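You operate a simulated robot arm through the tools that you are given. There is no shell and no other tool. Be economical: measure what you need, move in short steps, check, and stop when the job is done.

The job below is to be done with a simulated two-armed robot. You get a single attempt, and the scene is never put back.

JOB
Charge can 72 slowly to about 200 V in its holder, under the yellow cover.
Fine: volts as the voltmeter shows; the can starts discharged; plus stud on the plus side; unlock, red switch on only with the cover over the can; hands off it once charged; no trip.

Only the result counts: the job must be done as asked and must still hold three seconds after the hand-in. Knocking over, shifting, dropping, spilling or breaking anything else fails it. A push-on lid holds only when it is set on centred and level and pressed home; a screw cap is set on level and turned clockwise until tight.

ROBOT AND FRAMES
Two 7-joint arms with fingered hands on one trunk that stands fixed in place. Base frame: the origin is at the foot of the trunk, x ahead of it, y to its left, z up. Units: mm, rad, N and s.
The left shoulder is at [52, 174, 1093], the right one opposite. With the tool pointing down near the work surface each hand reaches from about 260 to 740 mm from the base axis, measured 20 degrees to its own side. Payload 3.8 kg a hand.
The tool frame of a hand sits at the grasp point between the pads (the TCP): z along the fingers, y along the line on which they close. The tips reach 26 mm beyond it. Largest opening 132 mm; the body of the gripper starts 73 mm behind the TCP. The gripper is a hand of 3 fingers: y runs from the thumb to the fingers, the wrist lies at [0, 0, -224] in the tool frame.
Orientation is told as [roll, pitch, yaw] about the base's x, y, z axes, in that order, counted from this pose: with the fingers straight down and closing along the base's y, the tool's x points along the base's -x, its y along +y and its z along -z.

CONTROLS
- The arms move only by the tool drive_tool. It takes "left_series", "right_series" or both (then of equal length, played together; a hand with none holds still); each is a list that holds one entry, the list of rows, each a list of 6 numbers: the shift along the base's x, y, z in units of 100 mm (1.0 is 100 mm), then the turn, a rotation vector about the base's x, y, z in units of 180 degrees (1.0 is 180 degrees). In form: [[[tx, ty, tz, rx, ry, rz], ...]]. A call has 1 to 10 rows; each row is the pose to reach, as a shift and turn from the pose commanded when the call began. A call with a number of a shift or a turn outside -1 to 1 is refused whole. Rows are played at 5 a second. More than 50 mm and 0.15 rad between two rows, and nothing of the call is played. Where a pose cannot be reached the arm comes as near as it can. A force on the tool above 40 N (or 10 N above the force at the start of the call, whichever is more), or a blocked arm, ends the call early, and 0.2 s more pass. In this call time passes only in rows, and 0.2 s behind the last. It gives the time, the measured TCP pose, the force on the tool (base axes), the opening and the grip force at its end, in the units of the frame above (readings bear some noise), with the torque about the TCP (base axes, N m) and any sound that the robot's microphone picked up.
- Cameras (640 x 400 px; columns grow to the right, rows downward): "scene" is now at [170.6, 53.5, 1004.8]; the picture's right is [0.61, -0.79, 0.00], its down [0.15, 0.11, -0.98] and it looks along [0.78, 0.60, 0.19] (base axes); focal length 214 px, centre (320, 200). "left" rides on the left gripper at [-62, 3, -92] in its tool frame; the picture's right is [-0.05, -1.00, 0.00], its down [0.83, -0.04, -0.56] and it looks along [0.55, -0.03, 0.83] (tool axes); focal length 230 px, centre (320, 200). "right" rides on the right gripper at [62, 3, -92] in its tool frame; the picture's right is [-0.05, 1.00, 0.00], its down [-0.83, -0.04, -0.56] and it looks along [-0.55, -0.03, 0.83] (tool axes); focal length 230 px, centre (320, 200). There is no depth. A picture from a camera that has moved, and an enlarged one, comes with that camera's place and axes in the base frame and with its lens. The place of the scene camera against the robot may be out by one fixed shift of up to 25 mm in any direction.
- grab_frame(camera): a new picture of that camera. The clock stands still meanwhile.
- move_column(by): slides the trunk up (or, below 0, down) by that many mm; the arms and the scene camera ride with it, the base frame stays. It gives what a move gives, with no picture.
- move_fingers(finger1, finger2, thumb_bend, hand): sets how far each is bent, from 0 (flat) to 100 (curled in); at 30 the hand is open as for a grip, at 70 the pads meet at the TCP. One left out holds its place. A second passes; each finger stops where it meets its share of the squeeze, and holds until it gets a number again. It is the only way to open and close the hand. It gives what a move gives, with no picture; readings hold the bend of each and the force on the fingers (four entries, about 0 where the hand has none), thumb and palm.
- aim_head(pan, tilt): turns the head with the scene camera to pan (to the left, within 1.047 rad either way) and tilt (down, from -0.506 to 1.204), counted from straight ahead of the robot. It gives what a move gives.
- inspect(camera, box): a new picture of the part [left, top, right, bottom] of that camera's present view, enlarged. The clock stands still meanwhile.
- sign_off(): hands the job in; it is judged then, once.

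Work in short steps. Places have to be worked out from the pictures, the camera data and where the tool is seen: move nearer, look again, correct. Check each grasp and each placing, and mend what went wrong. You have 120 turns and 86 pictures in all, those below and enlarged ones among them. Open the grippers and draw the arms clear of the work before you hand the job in, unless the task says otherwise; then end with one line.

The tools are called after "Request:" as name(argument=value, ...) on one line, values as JSON. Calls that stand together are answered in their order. drive_tool: Moves the arms, as the interface text tells. Its arguments: {"type":"object","properties":{"left_series":{"type":"array","items":{"type":"array","items":{"type":"array","items":{"type":"number"}}}},"right_series":{"type":"array","items":{"type":"array","items":{"type":"array","items":{"type":"number"}}}}},"required":[]} The other tools are called the same way: move_column (by) slides the trunk up or down; move_fingers (finger1, finger2, thumb_bend, hand) moves the fingers one by one; aim_head (pan, tilt) turns the head that bears the scene camera; grab_frame (camera) takes a picture; inspect (camera, box) takes an enlarged picture of a part of a camera's view; sign_off () hands the job in.

At the start:

```text
time_s: 0.0
left_ee_pos: [215.5, 304.1, 1216.8]
left_tcp_rot: [0.0, 0.0, 0.001]
left_wrist_force: [0.1, 0.5, 0.4]
left_moment: [0.01, -0.01, 0.0]
left_finger_gap: 132.2
left_gripper_force: 0.1
left_shape: jaw
left_bend: [30.0, 30.0, 30.0]
left_finger forces: [0.1, 0.0, 0.0, 0.1, 0.0, 0.0]
right_ee_pos: [304.6, 12.4, 1203.4]
right_tcp_rot: [0.001, 0.0, 0.001]
right_wrist_force: [0.2, 0.6, 0.2]
right_moment: [0.02, -0.02, 0.03]
right_finger_gap: 131.7
right_gripper_force: 0.0
right_shape: jaw
right_bend: [30.0, 30.0, 30.0]
right_finger forces: [0.0, 0.1, 0.0, 0.0, 0.0, 0.1]
trunk travel left (down, up): [-400.0, 82.0]
head pan, tilt: [0.653, -0.187]
```

scene: 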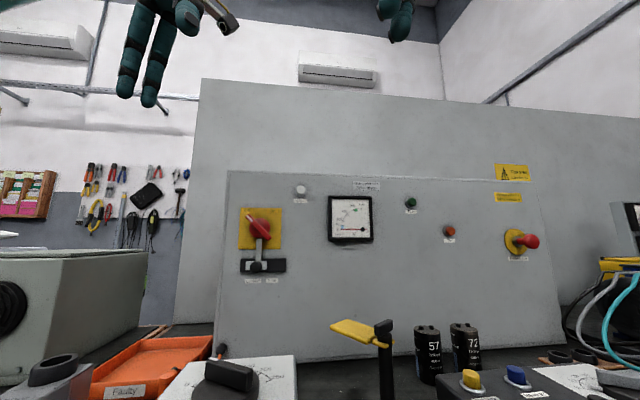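
right: 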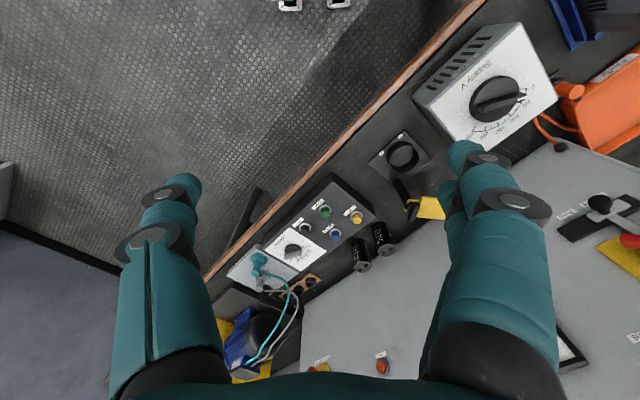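
left: 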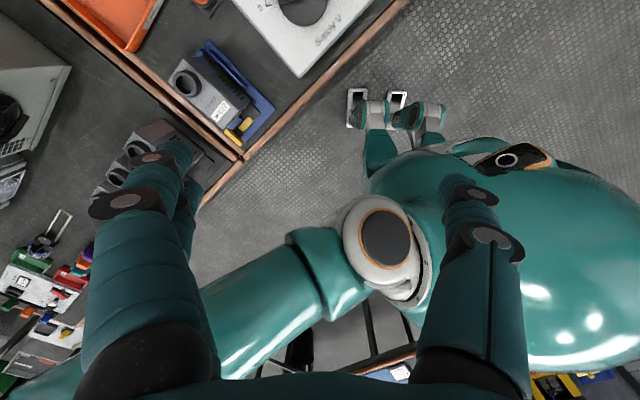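

The first pictures show a panel with a meter, a knife-switch, a red switch, cans 57 and 72, a holder with a yellow cover, and a variac. I'll tilt the head down to see the bench.

Request:
aim_head(pan=0.55, tilt=0.45)

Request:
grab_frame(camera="scene")

```text
time_s: 1.0
left_ee_pos: [215.8, 301.6, 1216.8]
left_tcp_rot: [0.0, -0.001, -0.001]
left_wrist_force: [-0.8, 0.0, 0.8]
left_moment: [0.0, -0.01, 0.0]
left_finger_gap: 132.0
left_gripper_force: 0.1
left_shape: jaw
left_bend: [30.0, 30.0, 30.0]
left_finger forces: [0.0, 0.0, 0.0, 0.1, 0.1, 0.0]
right_ee_pos: [303.6, 12.3, 1202.9]
right_tcp_rot: [-0.001, 0.001, -0.001]
right_wrist_force: [0.7, 0.4, 0.2]
right_moment: [-0.01, 0.01, 0.01]
right_finger_gap: 132.0
right_gripper_force: 0.0
right_shape: jaw
right_bend: [30.0, 30.0, 30.0]
right_finger forces: [0.0, 0.1, 0.1, 0.1, 0.1, 0.1]
trunk travel left (down, up): [-400.0, 82.0]
head pan, tilt: [0.55, 0.45]
```

```text
82 pictures are left
camera scene: at [182.4, 50.7, 946.9], right [0.52, -0.85, 0.0], down [-0.37, -0.23, -0.9], along [0.77, 0.47, -0.43], focal length 214 px, centre (320, 200)
```

scene: 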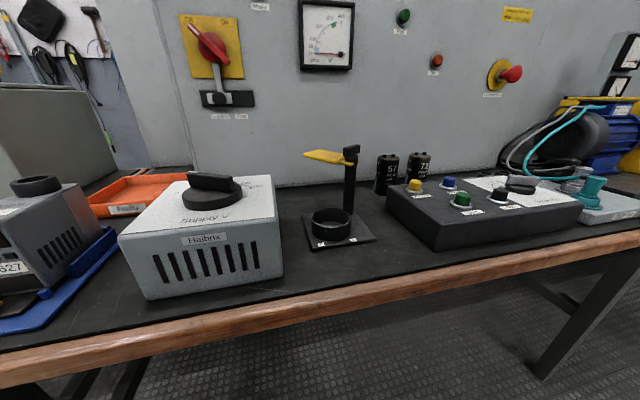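

Now I'll enlarge the key parts to read labels.

Request:
inspect(camera="scene", box=[170, 0, 370, 125])

Request:
inspect(camera="scene", box=[370, 0, 570, 125])

Request:
inspect(camera="scene", box=[290, 140, 450, 250])

Request:
inspect(camera="scene", box=[400, 150, 560, 250])

Request:
inspect(camera="scene", box=[120, 160, 290, 270])

```text
3.20 times, centred on (270, 62) of scene
camera zoom: at [182.4, 50.7, 946.9], right [0.52, -0.85, 0.0], down [-0.37, -0.23, -0.9], along [0.77, 0.47, -0.43], focal length 686 px, centre (480, 640)
```

zoom: 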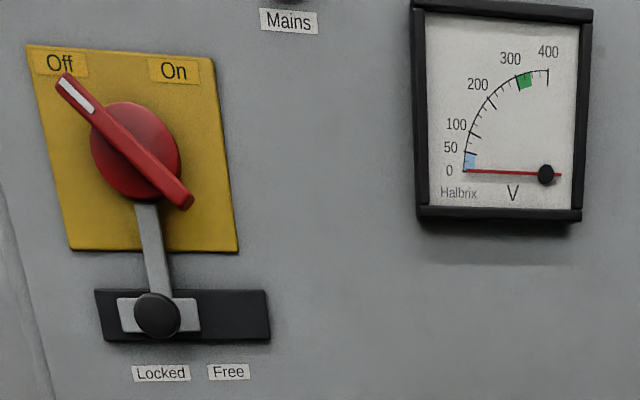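

```text
3.20 times, centred on (470, 62) of scene
camera zoom: at [182.4, 50.7, 946.9], right [0.52, -0.85, 0.0], down [-0.37, -0.23, -0.9], along [0.77, 0.47, -0.43], focal length 686 px, centre (-160, 640)
```

zoom: 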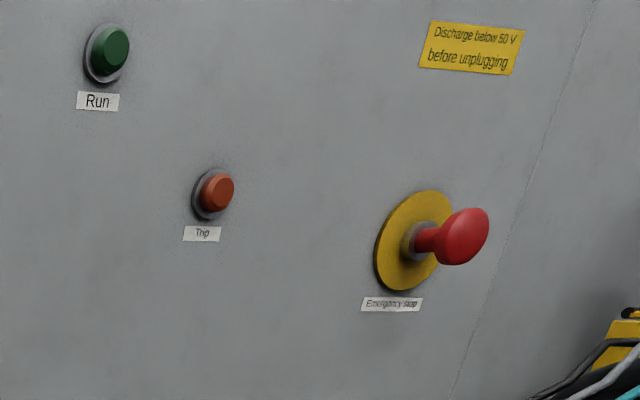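

```text
3.64 times, centred on (370, 195) of scene
camera zoom: at [182.4, 50.7, 946.9], right [0.52, -0.85, 0.0], down [-0.37, -0.23, -0.9], along [0.77, 0.47, -0.43], focal length 780 px, centre (138, 218)
```

zoom: 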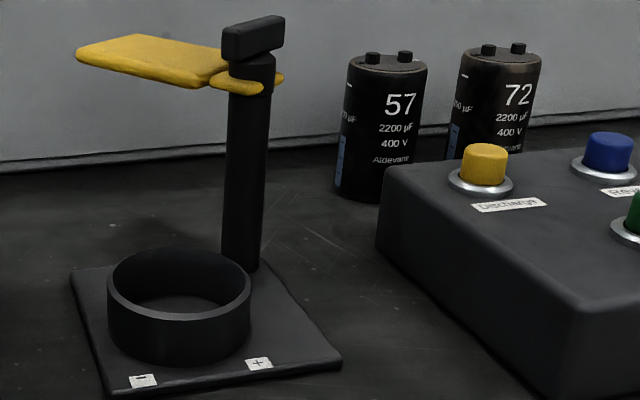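

```text
4.00 times, centred on (480, 200) of scene
camera zoom: at [182.4, 50.7, 946.9], right [0.52, -0.85, 0.0], down [-0.37, -0.23, -0.9], along [0.77, 0.47, -0.43], focal length 858 px, centre (-320, 200)
```

zoom: 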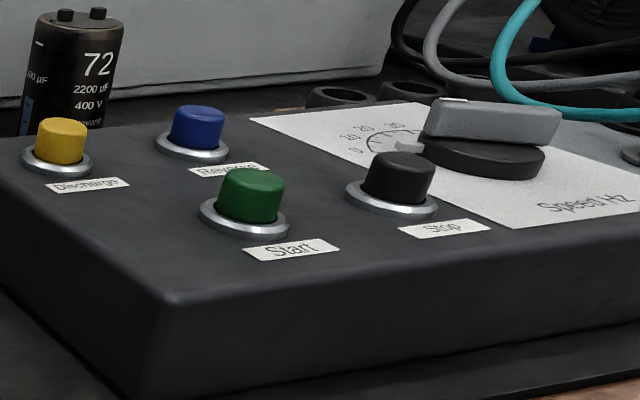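

```text
3.64 times, centred on (205, 215) of scene
camera zoom: at [182.4, 50.7, 946.9], right [0.52, -0.85, 0.0], down [-0.37, -0.23, -0.9], along [0.77, 0.47, -0.43], focal length 780 px, centre (738, 146)
```

zoom: 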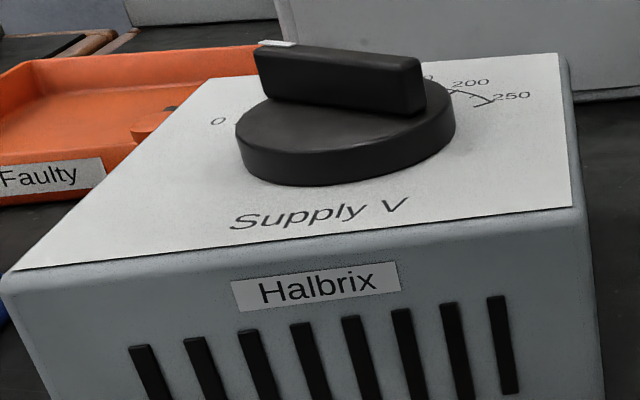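

Useful top view in the right camera; I'll enlarge the bench region there for position measurement.

Request:
inspect(camera="right", box=[330, 120, 450, 280])

Request:
inspect(camera="right", box=[400, 10, 580, 130])

```text
2.50 times, centred on (390, 200) of right
camera zoom: at [241.7, 16.5, 1295.6], right [0.05, 1.0, 0.0], down [0.83, -0.04, 0.56], along [0.55, -0.03, -0.83], focal length 575 px, centre (145, 200)
```

zoom: 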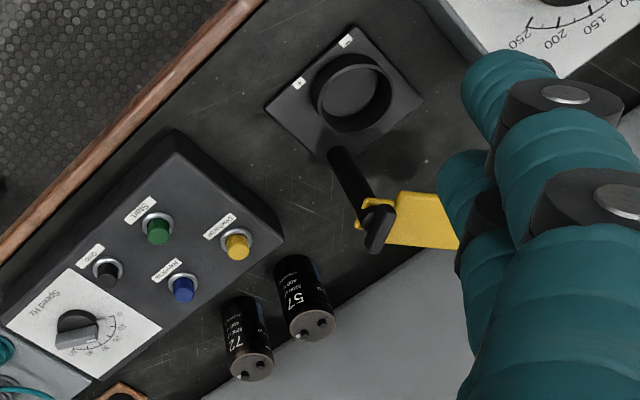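

```text
3.33 times, centred on (490, 70) of right
camera zoom: at [241.7, 16.5, 1295.6], right [0.05, 1.0, 0.0], down [0.83, -0.04, 0.56], along [0.55, -0.03, -0.83], focal length 767 px, centre (-247, 633)
```

zoom: 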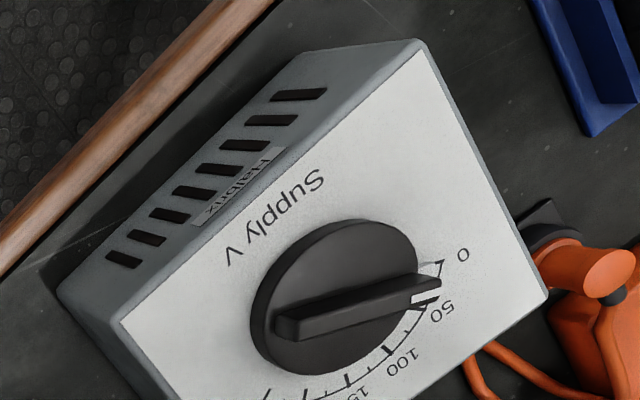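

Supply knob sits near 40 V and the lock is Locked. From the two views I place the ring at about (467,201,785), can 72 at about (779,114), and the panel about 115 mm behind the cans. I'll bring the left hand forward tilted and yawed, and move the right hand aside.

Request:
drive_tool(left_series=[[[0.2, -0.06, -0.04, -0.0054, -0.0308, -0.0218], [0.4, -0.12, -0.08, -0.0108, -0.0615, -0.0435], [0.6, -0.18, -0.12, -0.0163, -0.0923, -0.0653], [0.8, -0.24, -0.16, -0.0217, -0.123, -0.087], [1.0, -0.3, -0.2, -0.0271, -0.1538, -0.1088]]], right_series=[[[0, -0.2, 0, 0, 0, 0], [0, -0.4, 0, 0, 0, 0], [0, -0.6, 0, 0, 0, 0], [0, -0.8, 0, 0, 0, 0], [0, -1, 0, 0, 0, 0]]])

Request:
drive_tool(left_series=[[[0.33, -0.1, -0.1, 0, 0, 0], [0.66, -0.2, -0.2, 0, 0, 0], [1.0, -0.3, -0.3, 0, 0, 0]]], right_series=[[[0, -0.33, 0, 0, 0, 0], [0, -0.66, 0, 0, 0, 0], [0, -1, 0, 0, 0, 0]]])

Request:
drive_tool(left_series=[[[0.33, -0.1, -0.1, 0, 0, 0], [0.66, -0.2, -0.2, 0, 0, 0], [1.0, -0.3, -0.3, 0, 0, 0]]])

Request:
grab_frame(camera="left")

```text
time_s: 2.2
left_ee_pos: [317.3, 273.3, 1196.3]
left_tcp_rot: [0.002, -0.489, -0.348]
left_wrist_force: [0.2, -0.6, -0.1]
left_moment: [-0.01, -0.01, -0.02]
left_finger_gap: 131.9
left_gripper_force: 0.1
left_shape: jaw
left_bend: [30.0, 30.0, 30.0]
left_finger forces: [0.0, 0.1, 0.0, 0.0, 0.0, 0.0]
right_ee_pos: [304.2, -87.4, 1203.3]
right_tcp_rot: [0.001, 0.0, 0.003]
right_wrist_force: [0.4, 0.4, -0.2]
right_moment: [0.02, 0.03, 0.0]
right_finger_gap: 131.8
right_gripper_force: 0.2
right_shape: jaw
right_bend: [30.0, 30.0, 30.0]
right_finger forces: [0.0, 0.0, 0.1, 0.0, 0.0, 0.0]
trunk travel left (down, up): [-400.0, 82.0]
head pan, tilt: [0.55, 0.45]
```

```text
time_s: 3.0
left_ee_pos: [416.2, 241.4, 1165.4]
left_tcp_rot: [0.002, -0.489, -0.349]
left_wrist_force: [0.2, -0.3, 0.4]
left_moment: [0.01, -0.01, -0.01]
left_finger_gap: 132.1
left_gripper_force: 0.0
left_shape: jaw
left_bend: [30.0, 30.0, 30.0]
left_finger forces: [0.0, 0.1, 0.0, 0.1, 0.0, 0.0]
right_ee_pos: [279.9, -166.8, 1185.1]
right_tcp_rot: [0.001, 0.002, -0.001]
right_wrist_force: [-0.2, -0.6, 0.2]
right_moment: [0.03, 0.0, 0.0]
right_finger_gap: 132.2
right_gripper_force: 0.1
right_shape: jaw
right_bend: [30.0, 30.0, 30.0]
right_finger forces: [0.0, 0.1, 0.1, 0.0, 0.0, 0.0]
right hand out of reach, approached as far as the arm can: row 2, 3
trunk travel left (down, up): [-400.0, 82.0]
head pan, tilt: [0.55, 0.45]
```

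```text
time_s: 3.8
left_ee_pos: [517.2, 212.6, 1135.2]
left_tcp_rot: [0.0, -0.486, -0.349]
left_wrist_force: [1.2, 0.0, 0.5]
left_moment: [0.04, 0.0, 0.02]
left_finger_gap: 132.2
left_gripper_force: 0.1
left_shape: jaw
left_bend: [30.0, 30.0, 30.0]
left_finger forces: [0.1, 0.0, 0.1, 0.1, 0.0, 0.0]
right_ee_pos: [281.4, -165.1, 1185.7]
right_tcp_rot: [0.001, 0.0, 0.001]
right_wrist_force: [0.6, 0.8, 0.4]
right_moment: [0.0, 0.0, 0.01]
right_finger_gap: 131.8
right_gripper_force: 0.0
right_shape: jaw
right_bend: [30.0, 30.0, 30.0]
right_finger forces: [0.0, 0.0, 0.1, 0.1, 0.0, 0.1]
trunk travel left (down, up): [-400.0, 82.0]
head pan, tilt: [0.55, 0.45]
```

```text
74 pictures are left
camera left: at [530.4, 212.4, 1244.9], right [-0.3, -0.95, 0.02], down [-0.95, 0.3, 0.1], along [-0.1, 0.01, -0.99], focal length 230 px, centre (320, 200)
```

left: 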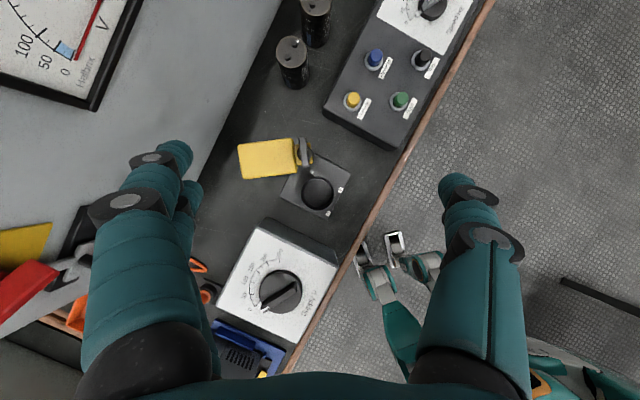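

A nearly top-down view. I'll enlarge the holder and cans here.

Request:
inspect(camera="left", box=[230, 100, 390, 220])

Request:
drive_tool(left_series=[[[0.33, -0.1, -0.2, 0, 0, 0], [0.66, -0.2, -0.4, 0, 0, 0], [1.0, -0.3, -0.6, 0, 0, 0]]])

Request:
grab_frame(camera="left")

```text
3.33 times, centred on (310, 160) of left
camera zoom: at [530.4, 212.4, 1244.9], right [-0.3, -0.95, 0.02], down [-0.95, 0.3, 0.1], along [-0.1, 0.01, -0.99], focal length 767 px, centre (353, 333)
```

zoom: 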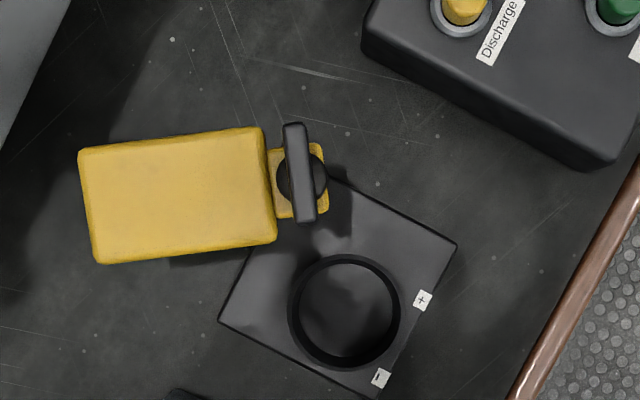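

```text
time_s: 4.6
left_ee_pos: [609.8, 193.4, 1081.4]
left_tcp_rot: [0.002, -0.486, -0.345]
left_wrist_force: [0.5, 1.0, 0.7]
left_moment: [-0.02, 0.05, 0.01]
left_finger_gap: 131.9
left_gripper_force: 0.0
left_shape: jaw
left_bend: [30.0, 30.0, 30.0]
left_finger forces: [0.0, 0.1, 0.1, 0.0, 0.0, 0.0]
left hand out of reach, approached as far as the arm can: row 3
right_ee_pos: [281.3, -164.0, 1187.0]
right_tcp_rot: [0.0, 0.003, 0.0]
right_wrist_force: [1.0, 0.0, 0.6]
right_moment: [0.02, 0.0, 0.0]
right_finger_gap: 132.1
right_gripper_force: 0.0
right_shape: jaw
right_bend: [30.0, 30.0, 30.0]
right_finger forces: [0.0, 0.0, 0.1, 0.1, 0.1, 0.0]
trunk travel left (down, up): [-400.0, 82.0]
head pan, tilt: [0.55, 0.45]
```

```text
72 pictures are left
camera left: at [623.2, 195.1, 1191.1], right [-0.29, -0.96, 0.02], down [-0.95, 0.29, 0.1], along [-0.1, 0.01, -0.99], focal length 230 px, centre (320, 200)
```

left: 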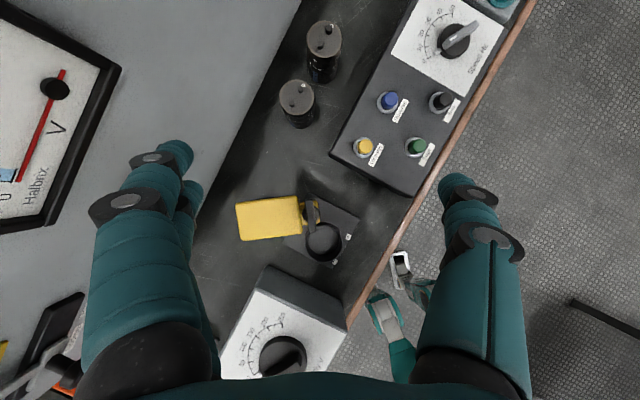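

Triangulating with both wrist cameras puts the ring near (493,218) with its top at z≈724, can 72 near (818,122) with its top at z≈805, and the bench at z≈700. The can is far, so I'll lower the trunk 100 mm and pre-close the left hand a bit.

Request:
move_column(by=-100)

Request:
move_fingers(hand="left", finger1=44, finger2=44, thumb_bend=44)

Request:
drive_tool(left_series=[[[0.2, -0.07, 0.0, -0.0108, -0.0296, 0], [0.45, -0.16, -0.1, -0.0215, -0.0591, 0], [0.7, -0.25, -0.2, -0.0323, -0.0887, 0]]])

Request:
grab_frame(camera="left")

```text
time_s: 6.0
left_ee_pos: [607.9, 191.7, 982.4]
left_tcp_rot: [-0.001, -0.488, -0.348]
left_wrist_force: [-0.1, 0.0, -0.7]
left_moment: [-0.05, 0.03, 0.0]
left_finger_gap: 131.9
left_gripper_force: 0.0
left_shape: jaw
left_bend: [30.0, 30.0, 30.0]
left_finger forces: [0.1, 0.0, 0.0, 0.0, 0.0, 0.1]
right_ee_pos: [280.1, -164.7, 1087.0]
right_tcp_rot: [0.0, 0.0, 0.0]
right_wrist_force: [-0.5, 0.4, -0.3]
right_moment: [0.02, -0.01, -0.01]
right_finger_gap: 131.8
right_gripper_force: 0.0
right_shape: jaw
right_bend: [30.0, 30.0, 30.0]
right_finger forces: [0.0, 0.1, 0.0, 0.0, 0.0, 0.0]
trunk travel left (down, up): [-300.0, 182.0]
head pan, tilt: [0.55, 0.45]
```

```text
time_s: 7.0
left_ee_pos: [608.9, 191.7, 983.2]
left_tcp_rot: [0.0, -0.488, -0.35]
left_wrist_force: [-0.5, 1.0, 0.0]
left_moment: [-0.02, -0.02, -0.03]
left_finger_gap: 88.8
left_gripper_force: 0.1
left_shape: fingers
left_bend: [44.0, 44.0, 44.0]
left_finger forces: [0.0, 0.1, 0.0, 0.0, 0.0, 0.0]
right_ee_pos: [279.9, -165.1, 1086.4]
right_tcp_rot: [-0.001, 0.0, 0.0]
right_wrist_force: [-0.2, 0.1, 0.8]
right_moment: [-0.01, 0.03, -0.01]
right_finger_gap: 132.1
right_gripper_force: 0.1
right_shape: jaw
right_bend: [30.0, 30.0, 30.0]
right_finger forces: [0.0, 0.0, 0.0, 0.0, 0.0, 0.0]
trunk travel left (down, up): [-300.0, 182.0]
head pan, tilt: [0.55, 0.45]
```

```text
time_s: 7.8
left_ee_pos: [678.3, 167.9, 962.5]
left_tcp_rot: [-0.002, -0.784, -0.348]
left_wrist_force: [0.6, -0.5, 0.5]
left_moment: [0.03, 0.01, 0.0]
left_finger_gap: 88.8
left_gripper_force: 0.0
left_shape: fingers
left_bend: [44.0, 44.0, 44.0]
left_finger forces: [0.1, 0.0, 0.1, 0.1, 0.0, 0.0]
right_ee_pos: [280.9, -164.6, 1086.8]
right_tcp_rot: [-0.001, -0.003, 0.0]
right_wrist_force: [0.4, -0.2, 0.2]
right_moment: [0.03, 0.02, 0.01]
right_finger_gap: 131.8
right_gripper_force: 0.1
right_shape: jaw
right_bend: [30.0, 30.0, 30.0]
right_finger forces: [0.1, 0.0, 0.1, 0.1, 0.0, 0.0]
trunk travel left (down, up): [-300.0, 182.0]
head pan, tilt: [0.55, 0.45]
```

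```text
71 pictures are left
camera left: at [660.9, 179.0, 1070.8], right [-0.31, -0.95, 0.04], down [-0.94, 0.29, -0.2], along [0.17, -0.09, -0.98], focal length 230 px, centre (320, 200)
```

left: 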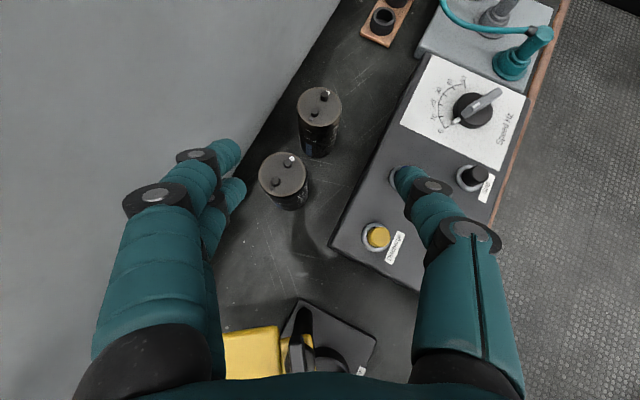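

The TCP always projects to the image centre at depth about 110 mm, so I can servo on the picture. I'll advance toward can 72, then look again.

Request:
drive_tool(left_series=[[[0.27, -0.09, -0.28, 0, 0, 0], [0.53, -0.17, -0.56, 0, 0, 0], [0.8, -0.26, -0.85, 0, 0, 0]]])

Request:
grab_frame(camera="left")

Request:
inspect(camera="scene", box=[280, 60, 560, 240])

```text
time_s: 8.6
left_ee_pos: [697.8, 170.4, 920.5]
left_tcp_rot: [0.0, -0.785, -0.347]
left_wrist_force: [0.6, 0.1, -0.2]
left_moment: [0.0, 0.0, 0.0]
left_finger_gap: 88.6
left_gripper_force: 0.0
left_shape: fingers
left_bend: [44.0, 44.0, 44.0]
left_finger forces: [0.0, 0.0, 0.0, 0.0, 0.0, 0.1]
left hand out of reach, approached as far as the arm can: row 1, 2, 3
right_ee_pos: [280.2, -164.4, 1087.4]
right_tcp_rot: [-0.001, 0.0, 0.0]
right_wrist_force: [-0.1, -0.1, -0.1]
right_moment: [0.0, 0.0, 0.02]
right_finger_gap: 131.8
right_gripper_force: 0.1
right_shape: jaw
right_bend: [30.0, 30.0, 30.0]
right_finger forces: [0.0, 0.0, 0.0, 0.0, 0.0, 0.0]
trunk travel left (down, up): [-300.0, 182.0]
head pan, tilt: [0.55, 0.45]
```

```text
70 pictures are left
camera left: at [679.7, 181.9, 1027.7], right [-0.31, -0.95, 0.04], down [-0.94, 0.29, -0.19], along [0.17, -0.09, -0.98], focal length 230 px, centre (320, 200)
```

left: 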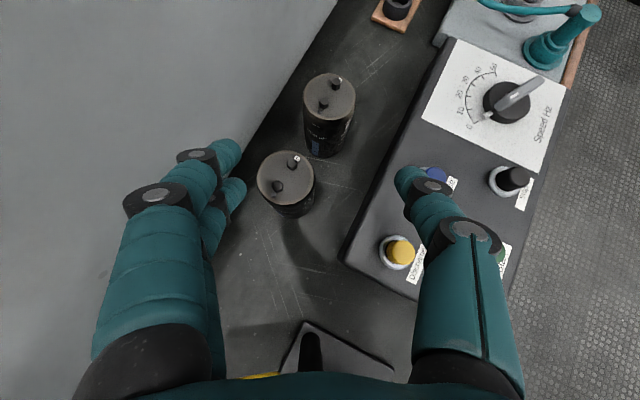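

```text
2.22 times, centred on (420, 150) of scene
camera zoom: at [169.8, 50.8, 840.4], right [0.52, -0.85, 0.0], down [-0.37, -0.23, -0.9], along [0.77, 0.47, -0.44], focal length 477 px, centre (98, 311)
```

zoom: 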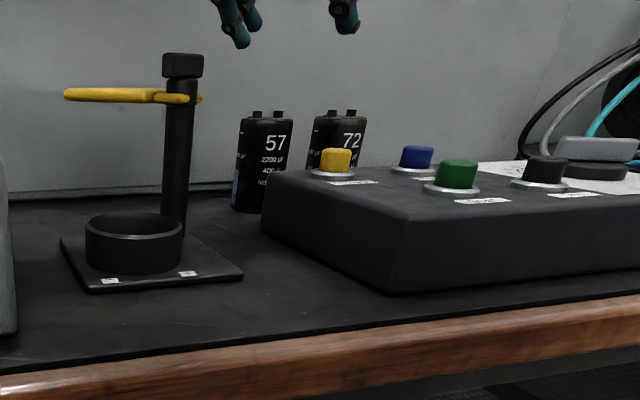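

The reach limit seems to come from the wrist being above the shoulder. I'll try descending, since the can tops are at about 800 and there is room, then go outward.

Request:
move_column(by=40)

Request:
drive_tool(left_series=[[[0.05, 0, -0.3, 0, 0, 0], [0.1, 0, -0.6, 0, 0, 0], [0.15, 0, -0.9, 0, 0, 0]]])

```text
time_s: 9.4
left_ee_pos: [696.0, 173.0, 983.4]
left_tcp_rot: [0.019, -0.822, -0.36]
left_wrist_force: [0.5, -0.6, 0.0]
left_moment: [-0.02, 0.0, -0.01]
left_finger_gap: 88.5
left_gripper_force: 0.0
left_shape: fingers
left_bend: [44.0, 44.0, 44.0]
left_finger forces: [0.0, 0.1, 0.1, 0.1, 0.0, 0.1]
right_ee_pos: [281.2, -165.0, 1128.3]
right_tcp_rot: [-0.001, 0.001, -0.002]
right_wrist_force: [0.4, -0.5, 0.4]
right_moment: [0.01, 0.02, -0.02]
right_finger_gap: 132.0
right_gripper_force: 0.0
right_shape: jaw
right_bend: [30.0, 30.0, 30.0]
right_finger forces: [0.0, 0.1, 0.1, 0.0, 0.1, 0.0]
trunk travel left (down, up): [-340.0, 142.0]
head pan, tilt: [0.55, 0.45]
```

```text
time_s: 10.2
left_ee_pos: [692.9, 183.3, 888.6]
left_tcp_rot: [0.017, -0.824, -0.361]
left_wrist_force: [0.0, 0.2, 1.0]
left_moment: [0.03, 0.01, -0.01]
left_finger_gap: 88.6
left_gripper_force: 0.1
left_shape: fingers
left_bend: [44.0, 44.0, 44.0]
left_finger forces: [0.0, 0.0, 0.0, 0.0, 0.0, 0.0]
left hand out of reach, approached as far as the arm can: row 1, 2, 3
right_ee_pos: [280.0, -164.9, 1126.5]
right_tcp_rot: [0.0, 0.0, -0.001]
right_wrist_force: [-0.5, 0.9, 0.0]
right_moment: [0.0, 0.02, 0.03]
right_finger_gap: 132.1
right_gripper_force: 0.2
right_shape: jaw
right_bend: [30.0, 30.0, 30.0]
right_finger forces: [0.1, 0.0, 0.1, 0.1, 0.0, 0.1]
trunk travel left (down, up): [-340.0, 142.0]
head pan, tilt: [0.55, 0.45]
```

The limit appears at wrist-to-shoulder distance of about 500 mm, which conflicts with the stated reach. I'll test whether a steeper tool reaches further.

Request:
drive_tool(left_series=[[[0, 0, 0, 0.0126, 0.0332, 0], [0, 0, 0, 0.0252, 0.0664, 0], [0, 0, 0, 0.0378, 0.0996, 0], [0, 0, 0, 0.0504, 0.1328, 0], [0, 0, 0, 0.063, 0.166, 0]]])

Request:
drive_tool(left_series=[[[0.25, 0, 0, 0, 0, 0], [0.5, 0, 0, 0, 0, 0], [0.75, 0, 0, 0, 0, 0]]])

```text
time_s: 11.4
left_ee_pos: [617.7, 258.2, 916.7]
left_tcp_rot: [0.028, -0.269, -0.362]
left_wrist_force: [0.0, -0.3, 1.2]
left_moment: [0.04, -0.04, 0.02]
left_finger_gap: 88.1
left_gripper_force: 0.0
left_shape: fingers
left_bend: [44.0, 44.0, 44.0]
left_finger forces: [0.1, 0.0, 0.1, 0.1, 0.1, 0.1]
left hand out of reach, approached as far as the arm can: row 1, 2, 3, 4, 5
right_ee_pos: [278.7, -167.2, 1126.2]
right_tcp_rot: [0.002, -0.003, -0.001]
right_wrist_force: [0.5, 0.4, 0.0]
right_moment: [0.05, -0.01, 0.02]
right_finger_gap: 131.8
right_gripper_force: 0.0
right_shape: jaw
right_bend: [30.0, 30.0, 30.0]
right_finger forces: [0.0, 0.0, 0.0, 0.0, 0.0, 0.1]
trunk travel left (down, up): [-340.0, 142.0]
head pan, tilt: [0.55, 0.45]
```

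```text
time_s: 12.2
left_ee_pos: [639.8, 274.3, 905.4]
left_tcp_rot: [0.021, -0.267, -0.36]
left_wrist_force: [0.0, -0.5, -0.5]
left_moment: [0.01, -0.02, -0.01]
left_finger_gap: 88.1
left_gripper_force: 0.0
left_shape: fingers
left_bend: [44.0, 44.0, 44.0]
left_finger forces: [0.0, 0.0, 0.1, 0.0, 0.0, 0.0]
left hand out of reach, approached as far as the arm can: row 1, 2, 3
right_ee_pos: [279.2, -166.1, 1127.0]
right_tcp_rot: [0.001, -0.001, 0.0]
right_wrist_force: [-0.3, -0.7, -0.6]
right_moment: [-0.02, -0.01, 0.01]
right_finger_gap: 131.8
right_gripper_force: 0.1
right_shape: jaw
right_bend: [30.0, 30.0, 30.0]
right_finger forces: [0.0, 0.0, 0.0, 0.0, 0.0, 0.1]
trunk travel left (down, up): [-340.0, 142.0]
head pan, tilt: [0.55, 0.45]
```

Not a pure distance limit, so perhaps it is the inward yaw and wrist posture. I'll raise the trunk back, reset the tool to straight down with yaw 0, and test the outward reach at low height.

Request:
move_column(by=60)

Request:
drive_tool(left_series=[[[0, -0.1, -0.1, 0.0021, 0.021, 0.0284], [0, -0.2, -0.2, 0.0043, 0.042, 0.0568], [0, -0.3, -0.3, 0.0064, 0.063, 0.0852], [0, -0.4, -0.4, 0.0086, 0.084, 0.1136]]])

Request:
drive_tool(left_series=[[[0.2, -0.05, -0.15, 0, 0, 0], [0.4, -0.1, -0.3, 0, 0, 0], [0.6, -0.15, -0.45, 0, 0, 0], [0.8, -0.2, -0.6, 0, 0, 0]]])

```text
time_s: 13.2
left_ee_pos: [634.0, 276.9, 1023.3]
left_tcp_rot: [0.057, -0.359, -0.367]
left_wrist_force: [0.0, -1.1, -0.3]
left_moment: [0.03, -0.02, -0.02]
left_finger_gap: 88.1
left_gripper_force: 0.0
left_shape: fingers
left_bend: [44.0, 44.0, 44.0]
left_finger forces: [0.0, 0.0, 0.0, 0.1, 0.0, 0.0]
right_ee_pos: [281.3, -164.3, 1185.4]
right_tcp_rot: [-0.002, 0.002, 0.0]
right_wrist_force: [-0.3, -0.2, 0.3]
right_moment: [0.0, 0.01, -0.01]
right_finger_gap: 131.8
right_gripper_force: 0.1
right_shape: jaw
right_bend: [30.0, 30.0, 30.0]
right_finger forces: [0.0, 0.1, 0.0, 0.0, 0.1, 0.0]
trunk travel left (down, up): [-400.0, 82.0]
head pan, tilt: [0.55, 0.45]
```

```text
time_s: 14.2
left_ee_pos: [594.9, 324.1, 1008.1]
left_tcp_rot: [0.03, -0.114, -0.03]
left_wrist_force: [0.3, 0.2, 0.0]
left_moment: [-0.02, 0.02, -0.02]
left_finger_gap: 88.2
left_gripper_force: 0.1
left_shape: fingers
left_bend: [44.0, 44.0, 44.0]
left_finger forces: [0.0, 0.0, 0.0, 0.0, 0.0, 0.0]
left hand out of reach, approached as far as the arm can: row 1, 2, 3, 4
right_ee_pos: [279.7, -164.0, 1186.2]
right_tcp_rot: [0.0, -0.001, 0.0]
right_wrist_force: [0.6, 0.5, 0.2]
right_moment: [0.02, 0.01, 0.01]
right_finger_gap: 131.5
right_gripper_force: 0.1
right_shape: jaw
right_bend: [30.0, 30.0, 30.0]
right_finger forces: [0.0, 0.0, 0.1, 0.0, 0.1, 0.1]
trunk travel left (down, up): [-400.0, 82.0]
head pan, tilt: [0.55, 0.45]
```

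```text
time_s: 15.2
left_ee_pos: [592.6, 327.1, 972.3]
left_tcp_rot: [0.035, -0.094, -0.006]
left_wrist_force: [0.5, -0.7, -0.1]
left_moment: [0.03, 0.02, -0.03]
left_finger_gap: 88.0
left_gripper_force: 0.0
left_shape: fingers
left_bend: [44.0, 44.0, 44.0]
left_finger forces: [0.0, 0.0, 0.1, 0.1, 0.0, 0.1]
left hand out of reach, approached as far as the arm can: row 1, 2, 3, 4
right_ee_pos: [280.6, -164.9, 1186.5]
right_tcp_rot: [0.0, 0.0, 0.0]
right_wrist_force: [0.3, 0.1, 0.6]
right_moment: [0.0, 0.0, 0.03]
right_finger_gap: 132.1
right_gripper_force: 0.0
right_shape: jaw
right_bend: [30.0, 30.0, 30.0]
right_finger forces: [0.0, 0.0, 0.0, 0.0, 0.0, 0.0]
trunk travel left (down, up): [-400.0, 82.0]
head pan, tilt: [0.55, 0.45]
```

The arm posture seems stuck with the wrist above the shoulder. I'll retract low and close, then extend again.

Request:
drive_tool(left_series=[[[-0.25, -0.2, -0.15, 0, 0.008, 0], [-0.5, -0.4, -0.3, 0, 0.015, 0], [-0.75, -0.6, -0.45, -0.005, 0.022, 0], [-1.0, -0.8, -0.6, -0.01, 0.03, 0]]])

Request:
drive_tool(left_series=[[[0.0, -0.1, -0.2, 0, 0, 0], [0.0, -0.2, -0.4, 0, 0, 0], [0, -0.3, -0.4, 0, 0, 0]]])

Request:
drive_tool(left_series=[[[0.3, -0.1, 0, 0, -0.02, 0], [0.6, -0.2, 0, 0, -0.04, 0], [0.9, -0.3, 0, 0, -0.06, 0]]])

```text
time_s: 16.2
left_ee_pos: [491.1, 247.8, 911.9]
left_tcp_rot: [0.003, 0.0, -0.004]
left_wrist_force: [0.8, 0.0, 0.3]
left_moment: [-0.02, 0.01, -0.02]
left_finger_gap: 88.0
left_gripper_force: 0.0
left_shape: fingers
left_bend: [44.0, 44.0, 44.0]
left_finger forces: [0.1, 0.0, 0.0, 0.0, 0.1, 0.0]
right_ee_pos: [279.0, -163.7, 1184.9]
right_tcp_rot: [0.0, -0.001, 0.0]
right_wrist_force: [0.9, -0.5, 0.2]
right_moment: [-0.06, 0.01, 0.05]
right_finger_gap: 132.0
right_gripper_force: 0.1
right_shape: jaw
right_bend: [30.0, 30.0, 30.0]
right_finger forces: [0.0, 0.0, 0.0, 0.0, 0.0, 0.0]
trunk travel left (down, up): [-400.0, 82.0]
head pan, tilt: [0.55, 0.45]
```

```text
time_s: 17.0
left_ee_pos: [494.3, 227.8, 871.0]
left_tcp_rot: [0.001, -0.001, -0.004]
left_wrist_force: [-0.5, 0.5, 0.0]
left_moment: [-0.01, -0.03, -0.01]
left_finger_gap: 88.2
left_gripper_force: 0.0
left_shape: fingers
left_bend: [44.0, 44.0, 44.0]
left_finger forces: [0.0, 0.1, 0.1, 0.1, 0.0, 0.0]
left hand out of reach, approached as far as the arm can: row 3
right_ee_pos: [280.3, -163.6, 1185.7]
right_tcp_rot: [0.0, 0.0, 0.0]
right_wrist_force: [0.4, 0.1, 0.2]
right_moment: [-0.01, 0.0, -0.01]
right_finger_gap: 131.7
right_gripper_force: 0.1
right_shape: jaw
right_bend: [30.0, 30.0, 30.0]
right_finger forces: [0.1, 0.0, 0.1, 0.0, 0.1, 0.0]
trunk travel left (down, up): [-400.0, 82.0]
head pan, tilt: [0.55, 0.45]
```

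```text
time_s: 17.8
left_ee_pos: [526.4, 223.8, 874.7]
left_tcp_rot: [-0.001, -0.139, -0.004]
left_wrist_force: [0.2, -0.8, -0.6]
left_moment: [0.0, -0.01, -0.03]
left_finger_gap: 88.0
left_gripper_force: 0.1
left_shape: fingers
left_bend: [44.0, 44.0, 44.0]
left_finger forces: [0.1, 0.1, 0.0, 0.0, 0.0, 0.0]
left hand out of reach, approached as far as the arm can: row 1, 2, 3
right_ee_pos: [279.7, -164.7, 1186.5]
right_tcp_rot: [0.0, 0.0, 0.001]
right_wrist_force: [-0.5, -0.8, 0.7]
right_moment: [0.01, -0.02, -0.03]
right_finger_gap: 131.8
right_gripper_force: 0.1
right_shape: jaw
right_bend: [30.0, 30.0, 30.0]
right_finger forces: [0.1, 0.0, 0.1, 0.1, 0.1, 0.1]
trunk travel left (down, up): [-400.0, 82.0]
head pan, tilt: [0.55, 0.45]
```

Joint limits bind inward near shoulder height. The stated reach is for wrists well below the shoulder, so I'll raise the trunk fully, descend, then extend with some pitch.

Request:
move_column(by=82)

Request:
drive_tool(left_series=[[[0, 0, -0.3, 0, 0, 0], [0, 0, -0.6, 0, 0, 0], [0.2, 0, -0.7, 0, 0, 0], [0.5, 0, -0.7, 0, 0, 0], [0.8, 0, -0.7, 0, 0, 0]]])

Request:
aim_head(pan=0.55, tilt=0.55)

Request:
grab_frame(camera="scene")

```text
time_s: 19.0
left_ee_pos: [520.5, 225.0, 1108.3]
left_tcp_rot: [0.002, -0.43, -0.004]
left_wrist_force: [0.2, 0.1, 0.4]
left_moment: [-0.01, -0.04, 0.03]
left_finger_gap: 88.3
left_gripper_force: 0.1
left_shape: fingers
left_bend: [44.0, 44.0, 44.0]
left_finger forces: [0.0, 0.0, 0.0, 0.0, 0.0, 0.1]
right_ee_pos: [199.2, -165.5, 1331.5]
right_tcp_rot: [0.001, -0.275, -0.004]
right_wrist_force: [-0.2, 0.1, 0.0]
right_moment: [0.03, 0.05, 0.04]
right_finger_gap: 131.9
right_gripper_force: 0.1
right_shape: jaw
right_bend: [30.0, 30.0, 30.0]
right_finger forces: [0.0, 0.0, 0.0, 0.0, 0.0, 0.0]
trunk travel left (down, up): [-482.0, 0.0]
head pan, tilt: [0.55, 0.45]
```

```text
time_s: 20.2
left_ee_pos: [540.7, 259.5, 1052.7]
left_tcp_rot: [0.0, -0.434, -0.004]
left_wrist_force: [0.0, -0.9, 0.1]
left_moment: [0.02, 0.01, 0.0]
left_finger_gap: 88.0
left_gripper_force: 0.0
left_shape: fingers
left_bend: [44.0, 44.0, 44.0]
left_finger forces: [0.0, 0.1, 0.1, 0.0, 0.0, 0.0]
left hand out of reach, approached as far as the arm can: row 2, 3, 4, 5
right_ee_pos: [197.8, -163.9, 1333.0]
right_tcp_rot: [0.002, -0.275, -0.001]
right_wrist_force: [0.0, -0.8, 0.1]
right_moment: [0.01, 0.0, 0.01]
right_finger_gap: 131.9
right_gripper_force: 0.1
right_shape: jaw
right_bend: [30.0, 30.0, 30.0]
right_finger forces: [0.1, 0.0, 0.0, 0.1, 0.1, 0.1]
trunk travel left (down, up): [-482.0, 0.0]
head pan, tilt: [0.55, 0.45]
```

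```text
time_s: 20.8
left_ee_pos: [540.9, 259.7, 1052.9]
left_tcp_rot: [0.003, -0.434, -0.004]
left_wrist_force: [0.4, -0.5, 0.8]
left_moment: [-0.01, 0.03, 0.02]
left_finger_gap: 88.3
left_gripper_force: 0.0
left_shape: fingers
left_bend: [44.0, 44.0, 44.0]
left_finger forces: [0.0, 0.0, 0.1, 0.0, 0.1, 0.0]
right_ee_pos: [197.3, -163.8, 1332.6]
right_tcp_rot: [0.002, -0.278, -0.003]
right_wrist_force: [0.5, -0.2, -0.3]
right_moment: [0.0, 0.02, 0.01]
right_finger_gap: 131.8
right_gripper_force: 0.1
right_shape: jaw
right_bend: [30.0, 30.0, 30.0]
right_finger forces: [0.1, 0.1, 0.0, 0.0, 0.0, 0.0]
trunk travel left (down, up): [-482.0, 0.0]
head pan, tilt: [0.55, 0.55]
```

```text
68 pictures are left
camera scene: at [190.1, 49.6, 1048.8], right [0.52, -0.85, 0.0], down [-0.45, -0.27, -0.85], along [0.73, 0.45, -0.52], focal length 214 px, centre (320, 200)
```

scene: 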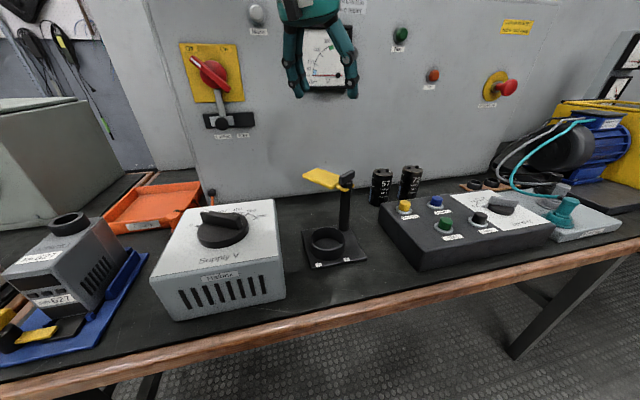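

The trunk lift also changed the hands' pitch, so something is odd with the arm posture. I'll look at the left arm with the head.

Request:
aim_head(pan=1.0, tilt=-0.35)

Request:
grab_frame(camera="scene")

```text
time_s: 22.0
left_ee_pos: [540.2, 259.7, 1052.2]
left_tcp_rot: [0.0, -0.433, -0.004]
left_wrist_force: [-0.5, -0.9, -0.6]
left_moment: [-0.03, 0.0, -0.03]
left_finger_gap: 88.1
left_gripper_force: 0.0
left_shape: fingers
left_bend: [44.0, 44.0, 44.0]
left_finger forces: [0.0, 0.0, 0.0, 0.0, 0.1, 0.0]
right_ee_pos: [198.3, -164.1, 1332.3]
right_tcp_rot: [0.002, -0.275, -0.003]
right_wrist_force: [-0.3, 0.1, 0.3]
right_moment: [-0.02, 0.0, 0.03]
right_finger_gap: 131.7
right_gripper_force: 0.0
right_shape: jaw
right_bend: [30.0, 30.0, 30.0]
right_finger forces: [0.0, 0.0, 0.1, 0.0, 0.0, 0.0]
trunk travel left (down, up): [-482.0, 0.0]
head pan, tilt: [1.0, -0.351]
```

```text
67 pictures are left
camera scene: at [154.6, 66.6, 1128.8], right [0.84, -0.54, 0.0], down [0.19, 0.29, -0.94], along [0.51, 0.79, 0.34], focal length 214 px, centre (320, 200)
```

scene: 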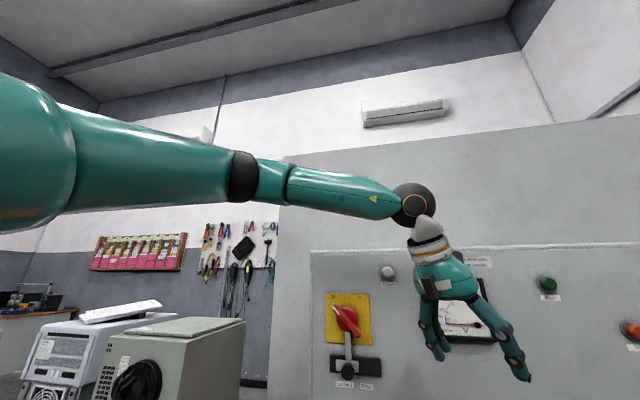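

The elbow is swung out to the left, which is a posture problem. I'll lower the trunk again and see how the hands respond.

Request:
move_column(by=-100)

```text
time_s: 23.4
left_ee_pos: [539.4, 259.8, 953.7]
left_tcp_rot: [0.001, -0.434, -0.004]
left_wrist_force: [0.5, 0.2, 0.1]
left_moment: [-0.02, 0.04, 0.0]
left_finger_gap: 88.0
left_gripper_force: 0.0
left_shape: fingers
left_bend: [44.0, 44.0, 44.0]
left_finger forces: [0.0, 0.1, 0.0, 0.0, 0.0, 0.0]
right_ee_pos: [198.2, -163.4, 1233.3]
right_tcp_rot: [0.002, -0.278, -0.003]
right_wrist_force: [-0.8, -0.4, 0.4]
right_moment: [0.02, 0.02, 0.0]
right_finger_gap: 131.9
right_gripper_force: 0.0
right_shape: jaw
right_bend: [30.0, 30.0, 30.0]
right_finger forces: [0.0, 0.0, 0.1, 0.0, 0.0, 0.0]
trunk travel left (down, up): [-382.0, 100.0]
head pan, tilt: [1.0, -0.351]
```

Lowering is a pure shift. I'll pull the hand back and up, then lower the trunk to bring the shoulder nearer the work height so the arm can reach with a flatter tool.

Request:
drive_tool(left_series=[[[-0.3, 0, 0.3, 0, -0.03, 0], [-0.6, 0, 0.6, 0, -0.06, 0], [-0.8, 0, 0.8, 0, -0.09, 0], [-0.8, 0, 0.9, 0, -0.12, 0]]])

Request:
move_column(by=-150)

Request:
drive_tool(left_series=[[[0.3, -0.15, 0, 0, -0.02, 0], [0.6, -0.3, 0, 0, -0.04, 0], [0.9, -0.45, 0, 0, -0.06, 0], [1.0, -0.6, 0, 0, -0.08, 0]]])

```text
time_s: 24.4
left_ee_pos: [459.1, 259.3, 1043.3]
left_tcp_rot: [0.005, -0.812, -0.003]
left_wrist_force: [-0.2, -0.3, 0.0]
left_moment: [-0.01, 0.03, -0.03]
left_finger_gap: 88.1
left_gripper_force: 0.1
left_shape: fingers
left_bend: [44.0, 44.0, 44.0]
left_finger forces: [0.0, 0.0, 0.0, 0.0, 0.0, 0.0]
right_ee_pos: [198.7, -164.0, 1232.1]
right_tcp_rot: [0.0, -0.276, -0.002]
right_wrist_force: [-0.2, 0.2, 0.1]
right_moment: [-0.04, 0.03, 0.0]
right_finger_gap: 131.6
right_gripper_force: 0.0
right_shape: jaw
right_bend: [30.0, 30.0, 30.0]
right_finger forces: [0.0, 0.1, 0.0, 0.1, 0.0, 0.0]
trunk travel left (down, up): [-382.0, 100.0]
head pan, tilt: [1.0, -0.351]
```

```text
time_s: 26.1
left_ee_pos: [460.9, 259.3, 893.5]
left_tcp_rot: [0.002, -0.809, -0.005]
left_wrist_force: [0.5, 1.1, -0.5]
left_moment: [0.02, 0.0, -0.02]
left_finger_gap: 88.2
left_gripper_force: 0.0
left_shape: fingers
left_bend: [44.0, 44.0, 44.0]
left_finger forces: [0.0, 0.1, 0.1, 0.0, 0.0, 0.1]
right_ee_pos: [221.9, -163.2, 1074.6]
right_tcp_rot: [0.004, -0.202, -0.001]
right_wrist_force: [0.5, 0.2, 0.5]
right_moment: [0.0, 0.0, -0.01]
right_finger_gap: 131.7
right_gripper_force: 0.0
right_shape: jaw
right_bend: [30.0, 30.0, 30.0]
right_finger forces: [0.0, 0.1, 0.1, 0.0, 0.1, 0.0]
trunk travel left (down, up): [-232.0, 250.0]
head pan, tilt: [1.0, -0.351]
```

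```text
time_s: 27.1
left_ee_pos: [560.4, 199.3, 892.9]
left_tcp_rot: [0.006, -1.062, -0.008]
left_wrist_force: [-0.4, -0.3, -0.1]
left_moment: [-0.01, 0.01, -0.01]
left_finger_gap: 88.2
left_gripper_force: 0.1
left_shape: fingers
left_bend: [44.0, 44.0, 44.0]
left_finger forces: [0.0, 0.1, 0.0, 0.0, 0.1, 0.0]
right_ee_pos: [221.9, -163.7, 1075.1]
right_tcp_rot: [0.005, -0.201, -0.002]
right_wrist_force: [0.9, 0.1, -0.6]
right_moment: [-0.02, -0.01, -0.02]
right_finger_gap: 131.8
right_gripper_force: 0.0
right_shape: jaw
right_bend: [30.0, 30.0, 30.0]
right_finger forces: [0.1, 0.0, 0.0, 0.0, 0.1, 0.1]
trunk travel left (down, up): [-232.0, 250.0]
head pan, tilt: [1.0, -0.351]
```

Now it reaches well: TCP (560,199,893), pitch 61°. I'll continue forward toward a point short of can 72.

Request:
drive_tool(left_series=[[[0.3, -0.1, 0, 0, 0, 0], [0.6, -0.2, 0, 0, 0, 0], [0.9, -0.3, 0, 0, 0, 0], [1.0, -0.4, 0, 0, 0, 0]]])

Request:
grab_frame(camera="left")

```text
time_s: 28.1
left_ee_pos: [660.9, 159.6, 892.0]
left_tcp_rot: [0.008, -1.06, -0.009]
left_wrist_force: [-0.3, 0.6, -0.3]
left_moment: [0.03, 0.0, 0.02]
left_finger_gap: 88.0
left_gripper_force: 0.1
left_shape: fingers
left_bend: [44.0, 44.0, 44.0]
left_finger forces: [0.1, 0.0, 0.0, 0.0, 0.0, 0.0]
right_ee_pos: [222.7, -163.7, 1074.2]
right_tcp_rot: [0.005, -0.203, -0.002]
right_wrist_force: [0.1, 0.0, -0.7]
right_moment: [-0.02, 0.0, 0.0]
right_finger_gap: 131.7
right_gripper_force: 0.0
right_shape: jaw
right_bend: [30.0, 30.0, 30.0]
right_finger forces: [0.0, 0.0, 0.0, 0.0, 0.0, 0.0]
trunk travel left (down, up): [-232.0, 250.0]
head pan, tilt: [1.0, -0.351]
```

```text
66 pictures are left
camera left: at [611.5, 163.3, 990.6], right [0.02, -1.0, 0.04], down [-0.89, -0.04, -0.45], along [0.45, -0.03, -0.89], focal length 230 px, centre (320, 200)
```

left: 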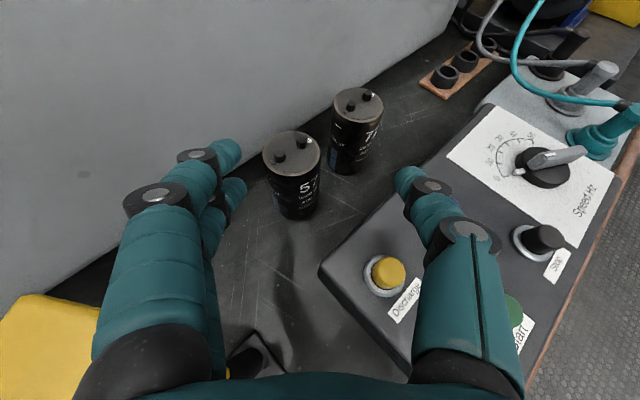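

Clear view: can 72 is at about (822,118), top z≈808, and can 57 is at about (755,187). I'll enlarge to read the stud polarity.

Request:
inspect(camera="left", box=[250, 75, 410, 225])

```text
2.67 times, centred on (330, 150) of left
camera zoom: at [611.5, 163.3, 990.6], right [0.02, -1.0, 0.04], down [-0.89, -0.04, -0.45], along [0.45, -0.03, -0.89], focal length 614 px, centre (293, 333)
```

zoom: 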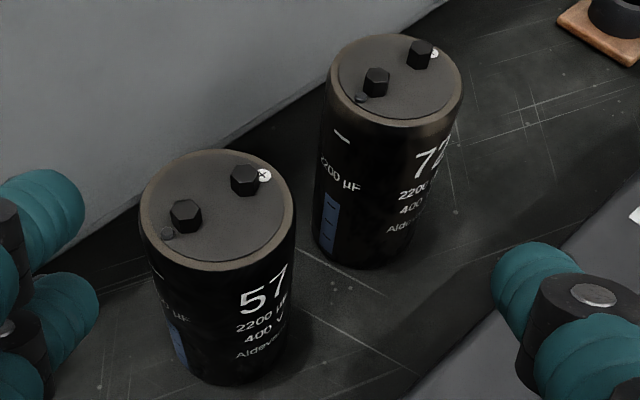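

Polarity: can 72's minus→plus direction runs to bench right, the same as the holder's − → +, so I keep its orientation. I'll narrow the grip a bit and yaw/pitch so the fingers pass clear of can 57.

Request:
move_fingers(hand="left", finger1=49, finger2=49, thumb_bend=49)

Request:
drive_tool(left_series=[[[0.1, -0.2, -0.15, 0.0014, -0.0135, 0.0222], [0.2, -0.45, -0.3, 0.0028, -0.027, 0.0445], [0.34, -0.7, -0.6, 0.0042, -0.0405, 0.0667]]])

Request:
grab_frame(camera="left")

```text
time_s: 29.1
left_ee_pos: [660.3, 158.7, 892.7]
left_tcp_rot: [0.005, -1.06, -0.007]
left_wrist_force: [0.6, 0.2, -0.9]
left_moment: [0.0, 0.02, 0.02]
left_finger_gap: 72.0
left_gripper_force: 0.0
left_shape: fingers
left_bend: [49.0, 49.0, 49.0]
left_finger forces: [0.0, 0.0, 0.0, 0.0, 0.0, 0.0]
right_ee_pos: [220.6, -163.1, 1073.7]
right_tcp_rot: [0.004, -0.204, -0.001]
right_wrist_force: [-0.6, 0.4, 0.6]
right_moment: [-0.01, 0.02, -0.04]
right_finger_gap: 132.0
right_gripper_force: 0.0
right_shape: jaw
right_bend: [30.0, 30.0, 30.0]
right_finger forces: [0.0, 0.0, 0.1, 0.1, 0.0, 0.0]
trunk travel left (down, up): [-232.0, 250.0]
head pan, tilt: [1.0, -0.351]
```

```text
time_s: 29.9
left_ee_pos: [666.5, 213.1, 873.8]
left_tcp_rot: [0.003, -1.186, 0.206]
left_wrist_force: [0.1, 0.4, 0.9]
left_moment: [0.01, -0.01, -0.05]
left_finger_gap: 71.2
left_gripper_force: 0.0
left_shape: fingers
left_bend: [49.0, 49.0, 49.0]
left_finger forces: [0.1, 0.1, 0.0, 0.0, 0.1, 0.1]
left hand out of reach, approached as far as the arm can: row 1, 2, 3
right_ee_pos: [222.0, -161.5, 1075.0]
right_tcp_rot: [0.002, -0.201, -0.002]
right_wrist_force: [-0.6, 0.8, -0.4]
right_moment: [-0.05, 0.01, -0.02]
right_finger_gap: 131.9
right_gripper_force: 0.1
right_shape: jaw
right_bend: [30.0, 30.0, 30.0]
right_finger forces: [0.1, 0.0, 0.1, 0.1, 0.1, 0.0]
trunk travel left (down, up): [-232.0, 250.0]
head pan, tilt: [1.0, -0.351]
```

```text
64 pictures are left
camera left: at [605.9, 203.0, 965.0], right [0.23, -0.97, 0.05], down [-0.8, -0.21, -0.56], along [0.56, 0.09, -0.83], focal length 230 px, centre (320, 200)
```

left: 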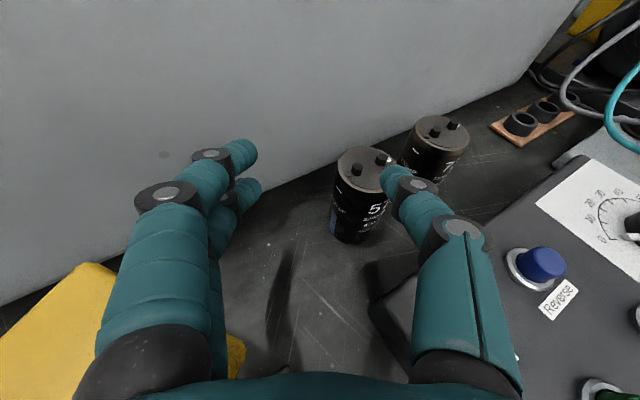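

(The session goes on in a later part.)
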